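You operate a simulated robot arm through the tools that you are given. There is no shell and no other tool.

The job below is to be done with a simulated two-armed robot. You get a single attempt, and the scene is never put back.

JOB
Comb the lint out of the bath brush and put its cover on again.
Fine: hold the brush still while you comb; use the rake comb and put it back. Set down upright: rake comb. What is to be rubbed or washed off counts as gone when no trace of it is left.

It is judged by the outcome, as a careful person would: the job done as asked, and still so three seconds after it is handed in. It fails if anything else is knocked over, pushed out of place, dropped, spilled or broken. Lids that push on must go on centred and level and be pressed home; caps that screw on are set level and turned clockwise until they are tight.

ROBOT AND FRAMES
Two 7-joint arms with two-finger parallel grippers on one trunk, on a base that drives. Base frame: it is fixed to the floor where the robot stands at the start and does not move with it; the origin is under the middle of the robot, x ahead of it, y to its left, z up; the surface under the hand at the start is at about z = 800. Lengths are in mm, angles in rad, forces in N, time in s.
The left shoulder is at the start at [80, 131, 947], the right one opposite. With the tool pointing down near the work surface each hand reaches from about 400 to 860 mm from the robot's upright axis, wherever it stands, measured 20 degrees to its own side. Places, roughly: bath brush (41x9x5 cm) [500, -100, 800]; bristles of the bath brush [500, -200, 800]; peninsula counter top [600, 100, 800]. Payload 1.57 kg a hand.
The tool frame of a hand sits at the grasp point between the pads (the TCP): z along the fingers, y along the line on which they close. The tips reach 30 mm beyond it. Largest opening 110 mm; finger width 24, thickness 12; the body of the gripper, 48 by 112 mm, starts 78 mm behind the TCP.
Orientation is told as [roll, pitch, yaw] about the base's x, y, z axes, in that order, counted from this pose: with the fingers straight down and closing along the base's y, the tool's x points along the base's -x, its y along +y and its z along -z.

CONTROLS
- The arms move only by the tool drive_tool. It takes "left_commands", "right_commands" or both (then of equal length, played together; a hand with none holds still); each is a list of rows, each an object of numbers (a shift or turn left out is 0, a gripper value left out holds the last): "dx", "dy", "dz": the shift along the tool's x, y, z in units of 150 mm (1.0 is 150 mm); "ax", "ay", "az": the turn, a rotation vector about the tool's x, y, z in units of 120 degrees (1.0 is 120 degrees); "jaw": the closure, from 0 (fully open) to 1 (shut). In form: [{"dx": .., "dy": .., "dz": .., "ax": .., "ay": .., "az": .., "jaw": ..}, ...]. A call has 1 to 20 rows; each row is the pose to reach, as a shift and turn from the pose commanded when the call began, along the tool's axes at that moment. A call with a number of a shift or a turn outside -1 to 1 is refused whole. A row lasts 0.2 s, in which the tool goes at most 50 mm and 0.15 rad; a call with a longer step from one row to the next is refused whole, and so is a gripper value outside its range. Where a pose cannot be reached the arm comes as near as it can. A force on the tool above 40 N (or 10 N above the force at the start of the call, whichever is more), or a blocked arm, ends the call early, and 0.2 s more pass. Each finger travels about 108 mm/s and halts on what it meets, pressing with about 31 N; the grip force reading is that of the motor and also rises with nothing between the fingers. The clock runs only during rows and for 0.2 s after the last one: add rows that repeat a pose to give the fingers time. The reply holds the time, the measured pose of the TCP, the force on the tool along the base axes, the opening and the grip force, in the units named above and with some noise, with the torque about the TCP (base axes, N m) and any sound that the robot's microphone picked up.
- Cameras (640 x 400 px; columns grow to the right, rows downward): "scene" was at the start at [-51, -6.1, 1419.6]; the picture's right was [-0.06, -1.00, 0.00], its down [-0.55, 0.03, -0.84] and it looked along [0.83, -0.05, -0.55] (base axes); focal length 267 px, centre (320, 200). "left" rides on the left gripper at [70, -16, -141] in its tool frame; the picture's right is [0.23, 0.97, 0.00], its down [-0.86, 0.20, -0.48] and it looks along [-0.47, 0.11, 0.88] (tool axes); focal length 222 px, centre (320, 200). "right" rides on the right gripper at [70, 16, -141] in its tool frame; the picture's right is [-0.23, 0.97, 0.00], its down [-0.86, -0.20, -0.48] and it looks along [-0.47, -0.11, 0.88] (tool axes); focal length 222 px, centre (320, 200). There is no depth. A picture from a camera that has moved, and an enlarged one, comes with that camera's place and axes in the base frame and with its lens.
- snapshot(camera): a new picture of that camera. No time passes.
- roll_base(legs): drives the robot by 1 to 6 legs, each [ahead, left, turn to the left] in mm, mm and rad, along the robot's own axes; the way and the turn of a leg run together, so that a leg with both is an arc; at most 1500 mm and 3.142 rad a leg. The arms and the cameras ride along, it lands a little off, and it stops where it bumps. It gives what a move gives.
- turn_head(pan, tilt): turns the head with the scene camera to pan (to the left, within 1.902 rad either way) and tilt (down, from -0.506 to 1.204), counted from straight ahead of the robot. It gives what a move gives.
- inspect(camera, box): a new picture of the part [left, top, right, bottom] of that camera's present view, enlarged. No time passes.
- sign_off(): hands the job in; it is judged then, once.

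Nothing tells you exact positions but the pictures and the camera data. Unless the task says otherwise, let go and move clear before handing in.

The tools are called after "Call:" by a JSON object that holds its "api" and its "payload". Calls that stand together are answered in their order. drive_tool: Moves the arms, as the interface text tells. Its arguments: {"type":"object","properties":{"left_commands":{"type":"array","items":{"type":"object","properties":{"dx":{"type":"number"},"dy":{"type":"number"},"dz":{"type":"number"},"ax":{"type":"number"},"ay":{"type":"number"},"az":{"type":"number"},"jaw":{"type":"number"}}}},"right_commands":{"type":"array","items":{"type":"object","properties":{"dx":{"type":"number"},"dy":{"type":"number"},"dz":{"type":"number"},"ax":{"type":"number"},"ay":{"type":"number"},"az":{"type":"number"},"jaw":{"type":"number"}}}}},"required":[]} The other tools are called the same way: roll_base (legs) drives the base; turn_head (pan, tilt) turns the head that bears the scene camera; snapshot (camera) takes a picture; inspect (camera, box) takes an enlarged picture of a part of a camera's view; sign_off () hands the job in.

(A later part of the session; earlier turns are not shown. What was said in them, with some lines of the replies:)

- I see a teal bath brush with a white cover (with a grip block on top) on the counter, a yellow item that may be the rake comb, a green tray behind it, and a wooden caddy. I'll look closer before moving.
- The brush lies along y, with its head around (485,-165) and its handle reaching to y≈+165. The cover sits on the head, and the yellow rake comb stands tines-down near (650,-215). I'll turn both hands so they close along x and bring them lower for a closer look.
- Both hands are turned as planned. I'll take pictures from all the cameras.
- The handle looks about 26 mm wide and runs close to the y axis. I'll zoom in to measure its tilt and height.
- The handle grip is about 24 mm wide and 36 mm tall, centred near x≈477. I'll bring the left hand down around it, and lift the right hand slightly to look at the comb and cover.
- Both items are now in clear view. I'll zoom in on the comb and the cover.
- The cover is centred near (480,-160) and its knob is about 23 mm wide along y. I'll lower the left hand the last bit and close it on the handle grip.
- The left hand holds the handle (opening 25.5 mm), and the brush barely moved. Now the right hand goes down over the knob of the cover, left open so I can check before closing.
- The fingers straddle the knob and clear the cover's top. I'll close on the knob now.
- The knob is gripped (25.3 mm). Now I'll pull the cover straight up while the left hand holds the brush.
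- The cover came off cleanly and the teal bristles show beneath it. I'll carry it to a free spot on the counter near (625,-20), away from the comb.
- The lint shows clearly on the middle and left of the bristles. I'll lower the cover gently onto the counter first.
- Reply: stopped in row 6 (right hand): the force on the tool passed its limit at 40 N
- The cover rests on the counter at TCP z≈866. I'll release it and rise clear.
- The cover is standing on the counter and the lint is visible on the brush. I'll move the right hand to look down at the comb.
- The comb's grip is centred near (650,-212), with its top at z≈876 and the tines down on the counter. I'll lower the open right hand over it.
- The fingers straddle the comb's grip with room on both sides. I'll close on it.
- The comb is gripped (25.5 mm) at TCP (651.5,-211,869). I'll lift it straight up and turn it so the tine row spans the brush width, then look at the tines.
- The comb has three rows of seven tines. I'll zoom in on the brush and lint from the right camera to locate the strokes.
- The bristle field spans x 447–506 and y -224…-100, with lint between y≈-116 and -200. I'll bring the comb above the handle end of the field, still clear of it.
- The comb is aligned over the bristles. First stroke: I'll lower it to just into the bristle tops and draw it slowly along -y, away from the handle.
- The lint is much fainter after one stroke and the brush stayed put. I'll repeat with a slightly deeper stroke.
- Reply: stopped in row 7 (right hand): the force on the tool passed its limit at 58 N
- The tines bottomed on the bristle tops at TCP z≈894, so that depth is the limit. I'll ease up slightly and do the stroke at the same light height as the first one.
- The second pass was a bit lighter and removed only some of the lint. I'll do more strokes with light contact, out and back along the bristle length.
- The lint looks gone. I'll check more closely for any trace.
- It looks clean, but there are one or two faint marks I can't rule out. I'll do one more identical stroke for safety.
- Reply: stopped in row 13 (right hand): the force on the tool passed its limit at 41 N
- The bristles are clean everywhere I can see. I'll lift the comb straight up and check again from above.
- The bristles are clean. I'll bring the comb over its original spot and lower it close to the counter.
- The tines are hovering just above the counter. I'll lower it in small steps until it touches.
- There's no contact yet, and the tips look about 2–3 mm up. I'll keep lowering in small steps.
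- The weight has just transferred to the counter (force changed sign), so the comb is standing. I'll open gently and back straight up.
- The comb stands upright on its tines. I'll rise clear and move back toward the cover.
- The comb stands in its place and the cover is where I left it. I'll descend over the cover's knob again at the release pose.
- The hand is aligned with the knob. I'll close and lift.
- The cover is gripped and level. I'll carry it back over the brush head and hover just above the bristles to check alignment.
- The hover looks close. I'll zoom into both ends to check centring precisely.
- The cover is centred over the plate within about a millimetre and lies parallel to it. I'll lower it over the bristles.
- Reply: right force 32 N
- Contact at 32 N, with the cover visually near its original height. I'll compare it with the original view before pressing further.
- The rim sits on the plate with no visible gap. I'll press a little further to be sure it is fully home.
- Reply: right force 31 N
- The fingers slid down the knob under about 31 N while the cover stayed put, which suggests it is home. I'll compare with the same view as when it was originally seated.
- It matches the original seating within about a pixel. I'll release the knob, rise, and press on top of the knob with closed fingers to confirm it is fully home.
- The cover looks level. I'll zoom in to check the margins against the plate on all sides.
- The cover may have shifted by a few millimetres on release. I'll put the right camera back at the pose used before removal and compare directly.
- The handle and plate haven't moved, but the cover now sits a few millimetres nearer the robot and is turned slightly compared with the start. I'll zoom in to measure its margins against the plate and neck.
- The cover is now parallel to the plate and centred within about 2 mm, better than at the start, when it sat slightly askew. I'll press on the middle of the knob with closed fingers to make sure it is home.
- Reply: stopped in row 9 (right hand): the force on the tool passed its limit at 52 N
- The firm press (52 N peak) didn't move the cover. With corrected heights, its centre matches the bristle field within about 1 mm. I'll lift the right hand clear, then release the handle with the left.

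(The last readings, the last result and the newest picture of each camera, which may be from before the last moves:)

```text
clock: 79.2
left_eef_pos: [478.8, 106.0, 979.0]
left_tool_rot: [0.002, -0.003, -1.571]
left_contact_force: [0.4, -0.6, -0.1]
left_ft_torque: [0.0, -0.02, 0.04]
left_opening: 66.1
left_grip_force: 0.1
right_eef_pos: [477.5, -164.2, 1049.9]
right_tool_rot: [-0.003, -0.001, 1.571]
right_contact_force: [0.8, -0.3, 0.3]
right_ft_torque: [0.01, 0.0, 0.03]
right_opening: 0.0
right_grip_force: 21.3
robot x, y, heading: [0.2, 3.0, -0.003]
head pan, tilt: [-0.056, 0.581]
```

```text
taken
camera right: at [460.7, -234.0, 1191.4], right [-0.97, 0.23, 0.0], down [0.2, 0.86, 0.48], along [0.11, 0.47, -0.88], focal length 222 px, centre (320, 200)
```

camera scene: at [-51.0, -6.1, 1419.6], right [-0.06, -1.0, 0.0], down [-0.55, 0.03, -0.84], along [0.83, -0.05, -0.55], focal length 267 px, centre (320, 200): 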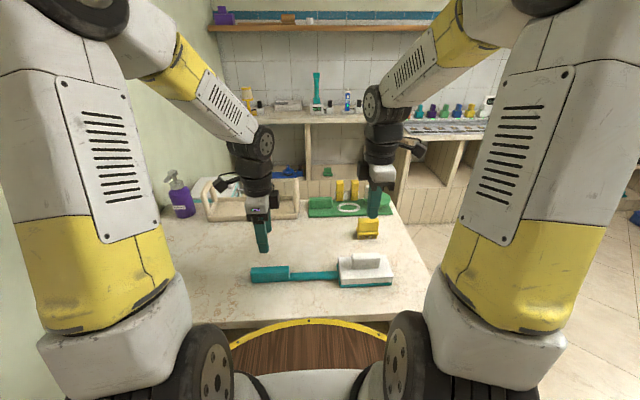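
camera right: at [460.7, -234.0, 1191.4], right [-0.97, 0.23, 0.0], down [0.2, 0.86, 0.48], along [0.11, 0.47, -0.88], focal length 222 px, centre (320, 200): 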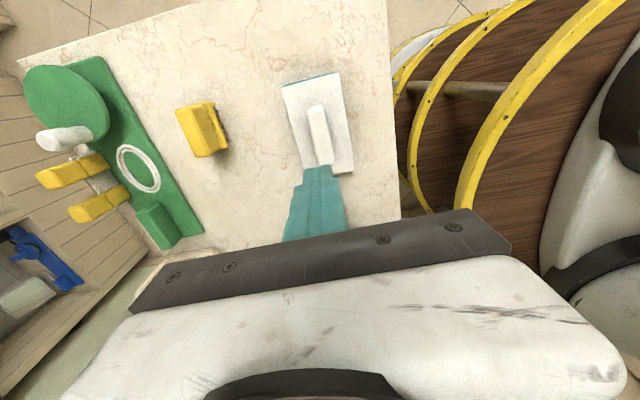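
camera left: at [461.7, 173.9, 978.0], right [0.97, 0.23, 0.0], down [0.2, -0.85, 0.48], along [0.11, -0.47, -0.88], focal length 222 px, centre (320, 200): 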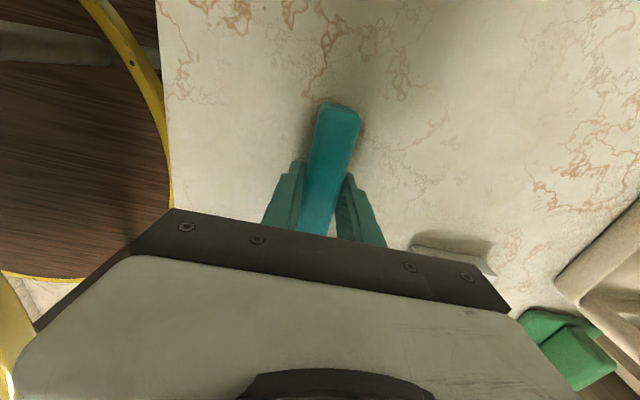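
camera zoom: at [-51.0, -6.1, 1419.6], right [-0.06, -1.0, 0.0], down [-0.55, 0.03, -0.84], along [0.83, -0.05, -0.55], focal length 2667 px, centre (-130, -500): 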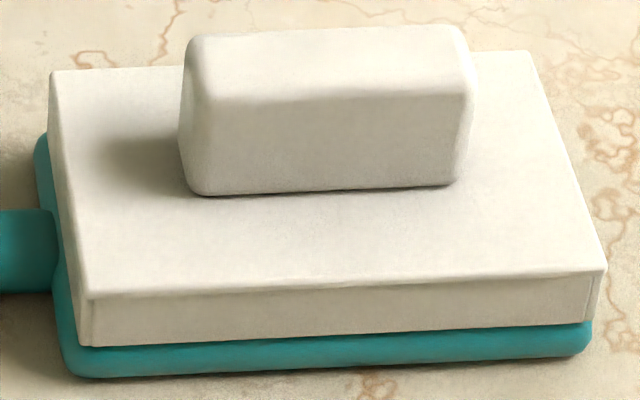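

Everything is in place, but my best estimate is that the cover sits about 2 mm toward the robot from the plate's centre. I'll hold the handle again and centre the cover gently with nearly closed fingers, without gripping hard.

Call:
{"api": "drive_tool", "payload": {"left_commands": [{"dz": 0.25}, {"dz": 0.5}, {"dz": 0.75}, {"dz": 0.9}, {"dz": 0.95}, {"dz": 0.95, "jaw": 0.6}, {"dz": 0.95, "jaw": 0.7}, {"dz": 0.95, "jaw": 0.75}, {"dz": 0.95, "jaw": 0.8}, {"dz": 0.95, "jaw": 1.0}, {"dz": 0.95, "jaw": 1.0}]}}

Call:
{"api": "drive_tool", "payload": {"right_commands": [{"dz": 0.1, "jaw": 0.5}, {"dz": 0.25, "jaw": 0.4}, {"dz": 0.25, "jaw": 0.4}, {"dz": 0.5, "jaw": 0.4}, {"dz": 0.7, "jaw": 0.4}, {"dz": 0.7, "jaw": 0.4}]}}

Call:
{"api": "snapshot", "payload": {"camera": "right"}}

Call:
{"api": "inspect", "payload": {"camera": "right", "box": [270, 60, 390, 230]}}

Call:
{"api": "inspect", "payload": {"camera": "scene", "box": [335, 250, 395, 290]}}

```text
clock: 81.7
left_eef_pos: [479.0, 106.4, 835.9]
left_tool_rot: [0.003, -0.001, -1.572]
left_contact_force: [-0.5, 0.6, -0.4]
left_ft_torque: [0.12, 0.04, -0.11]
left_opening: 25.7
left_grip_force: 30.9
right_eef_pos: [478.0, -166.0, 1049.5]
right_tool_rot: [-0.001, -0.001, 1.573]
right_contact_force: [0.6, 0.2, -0.6]
right_ft_torque: [-0.02, -0.01, 0.02]
right_opening: 0.0
right_grip_force: 21.2
robot x, y, heading: [-2.6, -4.3, -0.001]
head pan, tilt: [-0.056, 0.581]
```

```text
clock: 83.0
left_eef_pos: [479.2, 104.5, 836.0]
left_tool_rot: [0.001, -0.003, -1.572]
left_contact_force: [-0.6, 0.3, 0.6]
left_ft_torque: [0.09, 0.03, -0.07]
left_opening: 25.7
left_grip_force: 31.1
right_eef_pos: [477.9, -165.7, 945.8]
right_tool_rot: [-0.003, 0.001, 1.575]
right_contact_force: [0.1, 0.2, -0.4]
right_ft_torque: [0.03, 0.02, -0.01]
right_opening: 66.1
right_grip_force: 0.1
robot x, y, heading: [4.0, -1.2, 0.001]
head pan, tilt: [-0.056, 0.581]
```

```text
taken
camera right: at [460.7, -234.8, 1087.2], right [-0.97, 0.23, 0.0], down [0.2, 0.86, 0.48], along [0.11, 0.47, -0.88], focal length 222 px, centre (320, 200)
```

right: 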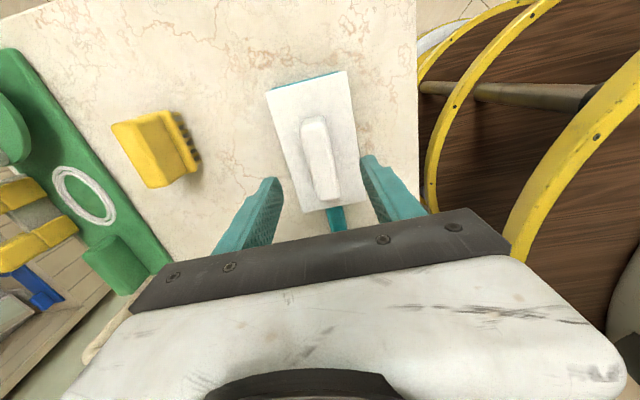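

```text
2.35 times, centred on (330, 145) of right
camera zoom: at [460.7, -234.8, 1087.2], right [-0.97, 0.23, 0.0], down [0.2, 0.86, 0.48], along [0.11, 0.47, -0.88], focal length 523 px, centre (296, 329)
```

zoom: 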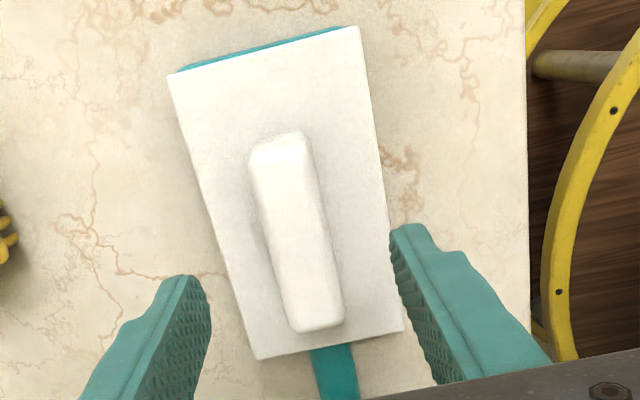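

```text
10.00 times, centred on (365, 270) of scene
camera zoom: at [-51.0, -6.1, 1419.6], right [-0.06, -1.0, 0.0], down [-0.55, 0.03, -0.84], along [0.83, -0.05, -0.55], focal length 2667 px, centre (-130, -500)
```

zoom: 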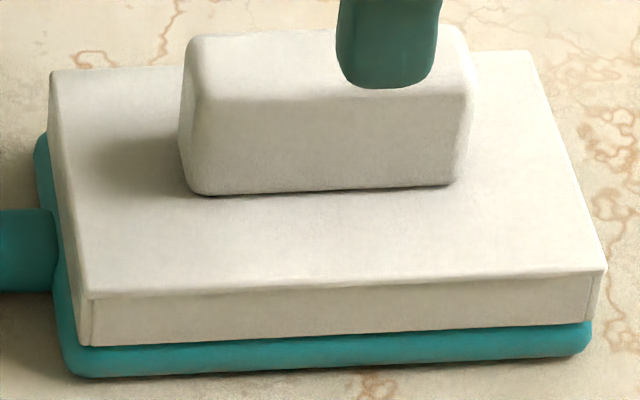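

The measurements now put the cover only about 1–1.5 mm off. I'll lower around the knob, close to just over its width to nudge it to centre, then reopen and rise.

Call:
{"api": "drive_tool", "payload": {"right_commands": [{"dz": 0.15}, {"dz": 0.3}, {"dz": 0.42}, {"dz": 0.452}, {"dz": 0.452, "jaw": 0.6}, {"dz": 0.452, "jaw": 0.7}, {"dz": 0.452, "jaw": 0.735}, {"dz": 0.452, "jaw": 0.75}, {"dz": 0.452, "jaw": 0.757}, {"dz": 0.452, "jaw": 0.757}, {"dz": 0.452, "jaw": 0.757}]}}

Call:
{"api": "inspect", "payload": {"camera": "scene", "box": [335, 250, 395, 290]}}

```text
clock: 85.5
left_eef_pos: [478.9, 105.9, 835.8]
left_tool_rot: [0.0, -0.001, -1.572]
left_contact_force: [-0.5, -0.8, 0.0]
left_ft_torque: [-0.05, 0.08, -0.06]
left_opening: 25.5
left_grip_force: 31.0
right_eef_pos: [477.7, -165.4, 877.7]
right_tool_rot: [-0.002, 0.0, 1.573]
right_contact_force: [0.2, -0.1, -0.8]
right_ft_torque: [-0.01, 0.03, -0.01]
right_opening: 26.6
right_grip_force: 0.2
robot x, y, heading: [0.6, -0.8, -0.002]
head pan, tilt: [-0.056, 0.581]
```

```text
10.00 times, centred on (365, 270) of scene
camera zoom: at [-51.0, -6.1, 1419.6], right [-0.06, -1.0, 0.0], down [-0.55, 0.03, -0.84], along [0.83, -0.05, -0.55], focal length 2667 px, centre (-130, -500)
```

zoom: 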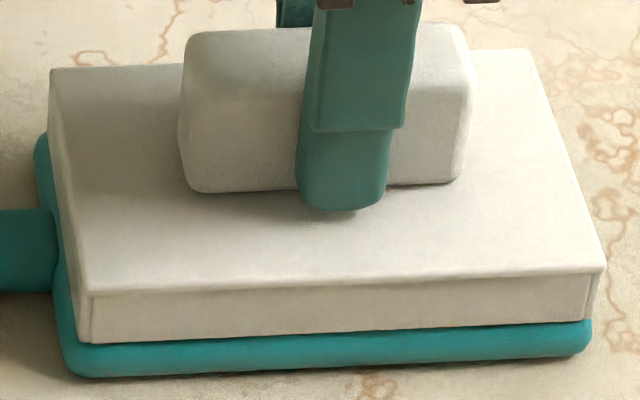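

The cover slid about 1 mm onto centre with no force. I'll reopen, rise, and release the handle again.

Call:
{"api": "drive_tool", "payload": {"right_commands": [{"jaw": 0.74}, {"jaw": 0.7}, {"jaw": 0.6}, {"jaw": 0.4}, {"jaw": 0.4}, {"dz": -0.1}, {"dz": -0.35}, {"dz": -0.65}, {"dz": -0.95}, {"dz": -0.95}]}}

Call:
{"api": "drive_tool", "payload": {"left_commands": [{"jaw": 0.74}, {"jaw": 0.7}, {"jaw": 0.65}, {"jaw": 0.55}, {"jaw": 0.4}, {"jaw": 0.4}, {"dz": -0.05}, {"dz": -0.2}, {"dz": -0.45}, {"dz": -0.7}, {"dz": -0.95}, {"dz": -0.95}]}}

Call:
{"api": "inspect", "payload": {"camera": "scene", "box": [230, 160, 430, 300]}}

Call:
{"api": "inspect", "payload": {"camera": "scene", "box": [335, 250, 395, 290]}}

Call:
{"api": "inspect", "payload": {"camera": "right", "box": [240, 50, 400, 230]}}

```text
clock: 87.7
left_eef_pos: [478.3, 105.6, 835.2]
left_tool_rot: [0.002, -0.003, -1.57]
left_contact_force: [-0.7, 0.2, 0.0]
left_ft_torque: [-0.07, 0.07, -0.08]
left_opening: 25.7
left_grip_force: 31.0
right_eef_pos: [477.1, -164.7, 1020.5]
right_tool_rot: [-0.002, -0.001, 1.573]
right_contact_force: [0.5, 0.2, 0.2]
right_ft_torque: [0.01, -0.02, 0.0]
right_opening: 66.0
right_grip_force: 0.1
robot x, y, heading: [0.2, -0.1, -0.002]
head pan, tilt: [-0.056, 0.581]
```

```text
clock: 90.2
left_eef_pos: [480.7, 105.5, 978.9]
left_tool_rot: [0.002, -0.002, -1.571]
left_contact_force: [-0.1, 0.8, 0.8]
left_ft_torque: [-0.04, 0.0, 0.01]
left_opening: 65.8
left_grip_force: 0.1
right_eef_pos: [476.3, -166.0, 1020.3]
right_tool_rot: [-0.002, 0.0, 1.572]
right_contact_force: [0.3, -0.2, -0.6]
right_ft_torque: [-0.01, 0.04, 0.0]
right_opening: 66.1
right_grip_force: 0.1
robot x, y, heading: [-0.3, 2.5, -0.003]
head pan, tilt: [-0.056, 0.581]
```

```text
2.86 times, centred on (330, 230) of scene
camera zoom: at [-51.0, -6.1, 1419.6], right [-0.06, -1.0, 0.0], down [-0.55, 0.03, -0.84], along [0.83, -0.05, -0.55], focal length 762 px, centre (291, 114)
```

zoom: 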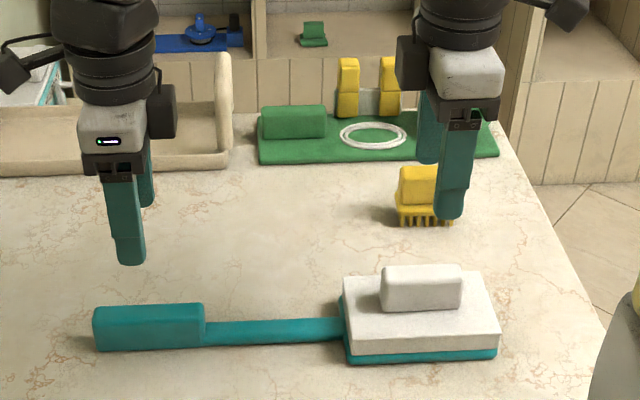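

```text
10.00 times, centred on (365, 270) of scene
camera zoom: at [-51.0, -6.1, 1419.6], right [-0.06, -1.0, 0.0], down [-0.55, 0.03, -0.84], along [0.83, -0.05, -0.55], focal length 2667 px, centre (-130, -500)
```

zoom: 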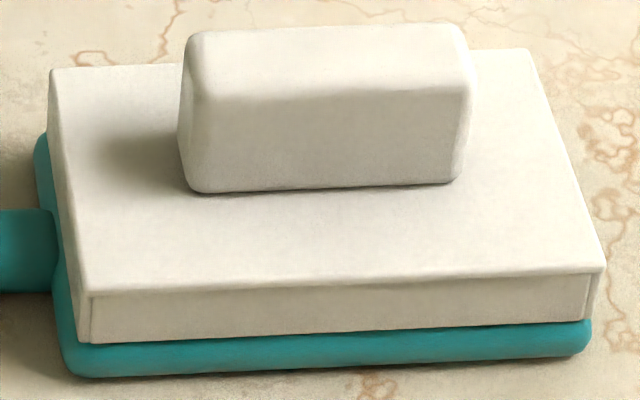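

```text
2.22 times, centred on (320, 140) of right
camera zoom: at [460.2, -234.7, 1162.2], right [-0.97, 0.23, 0.0], down [0.2, 0.86, 0.48], along [0.11, 0.47, -0.88], focal length 494 px, centre (320, 333)
```

zoom: 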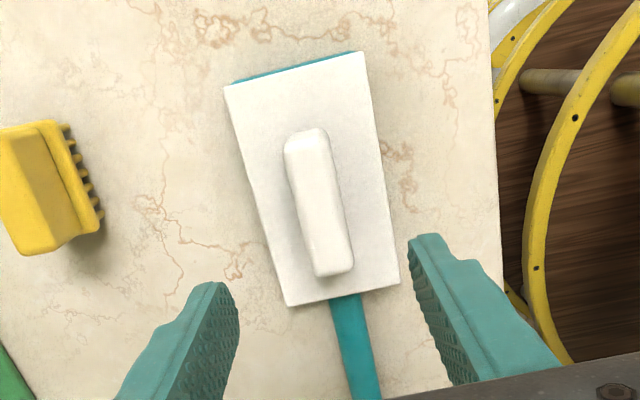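

The bristles came clean, with no lint visible when I checked before re-covering. The comb stands upright back at its spot. The cover is level, centred, and did not sink further under a 52 N press. Both hands are released and clear, so I'm handing in.

Call:
{"api": "sign_off", "payload": {}}

```text
The job is handed in.
```

The lint is combed out of the bath brush, the cover is back on, and the job is handed in. The sign-off did not report a verdict.

- **Lint:** The last full stroke left no clear trace. I did one more for safety, which cut out partway on the force limit, and the close-up views afterwards showed none.
- **Holding the brush:** The left hand held the handle throughout the combing, and the brush did not visibly move. One lowering onto the bristles peaked at 58 N before it cut out.
- **Rake comb:** It is upright on its tines within about a millimetre of where I picked it up. It slipped about 8 mm upward in the grip during combing, so I lowered it in small steps until it touched the counter.
- **Cover:** It shifted a few millimetres when I first let go. I pressed it down with a peak of 52 N, and it did not sink further. I then nudged it about 1 mm toward centre. By my measurements it is level and within about 1–2 mm of centre. I did not get a side view of the rim, so "fully home" rests on its height matching the start and on that press.

I saw nothing else on the counter knocked over, moved or spilled. Both hands were open and clear of the brush and comb when I handed in.
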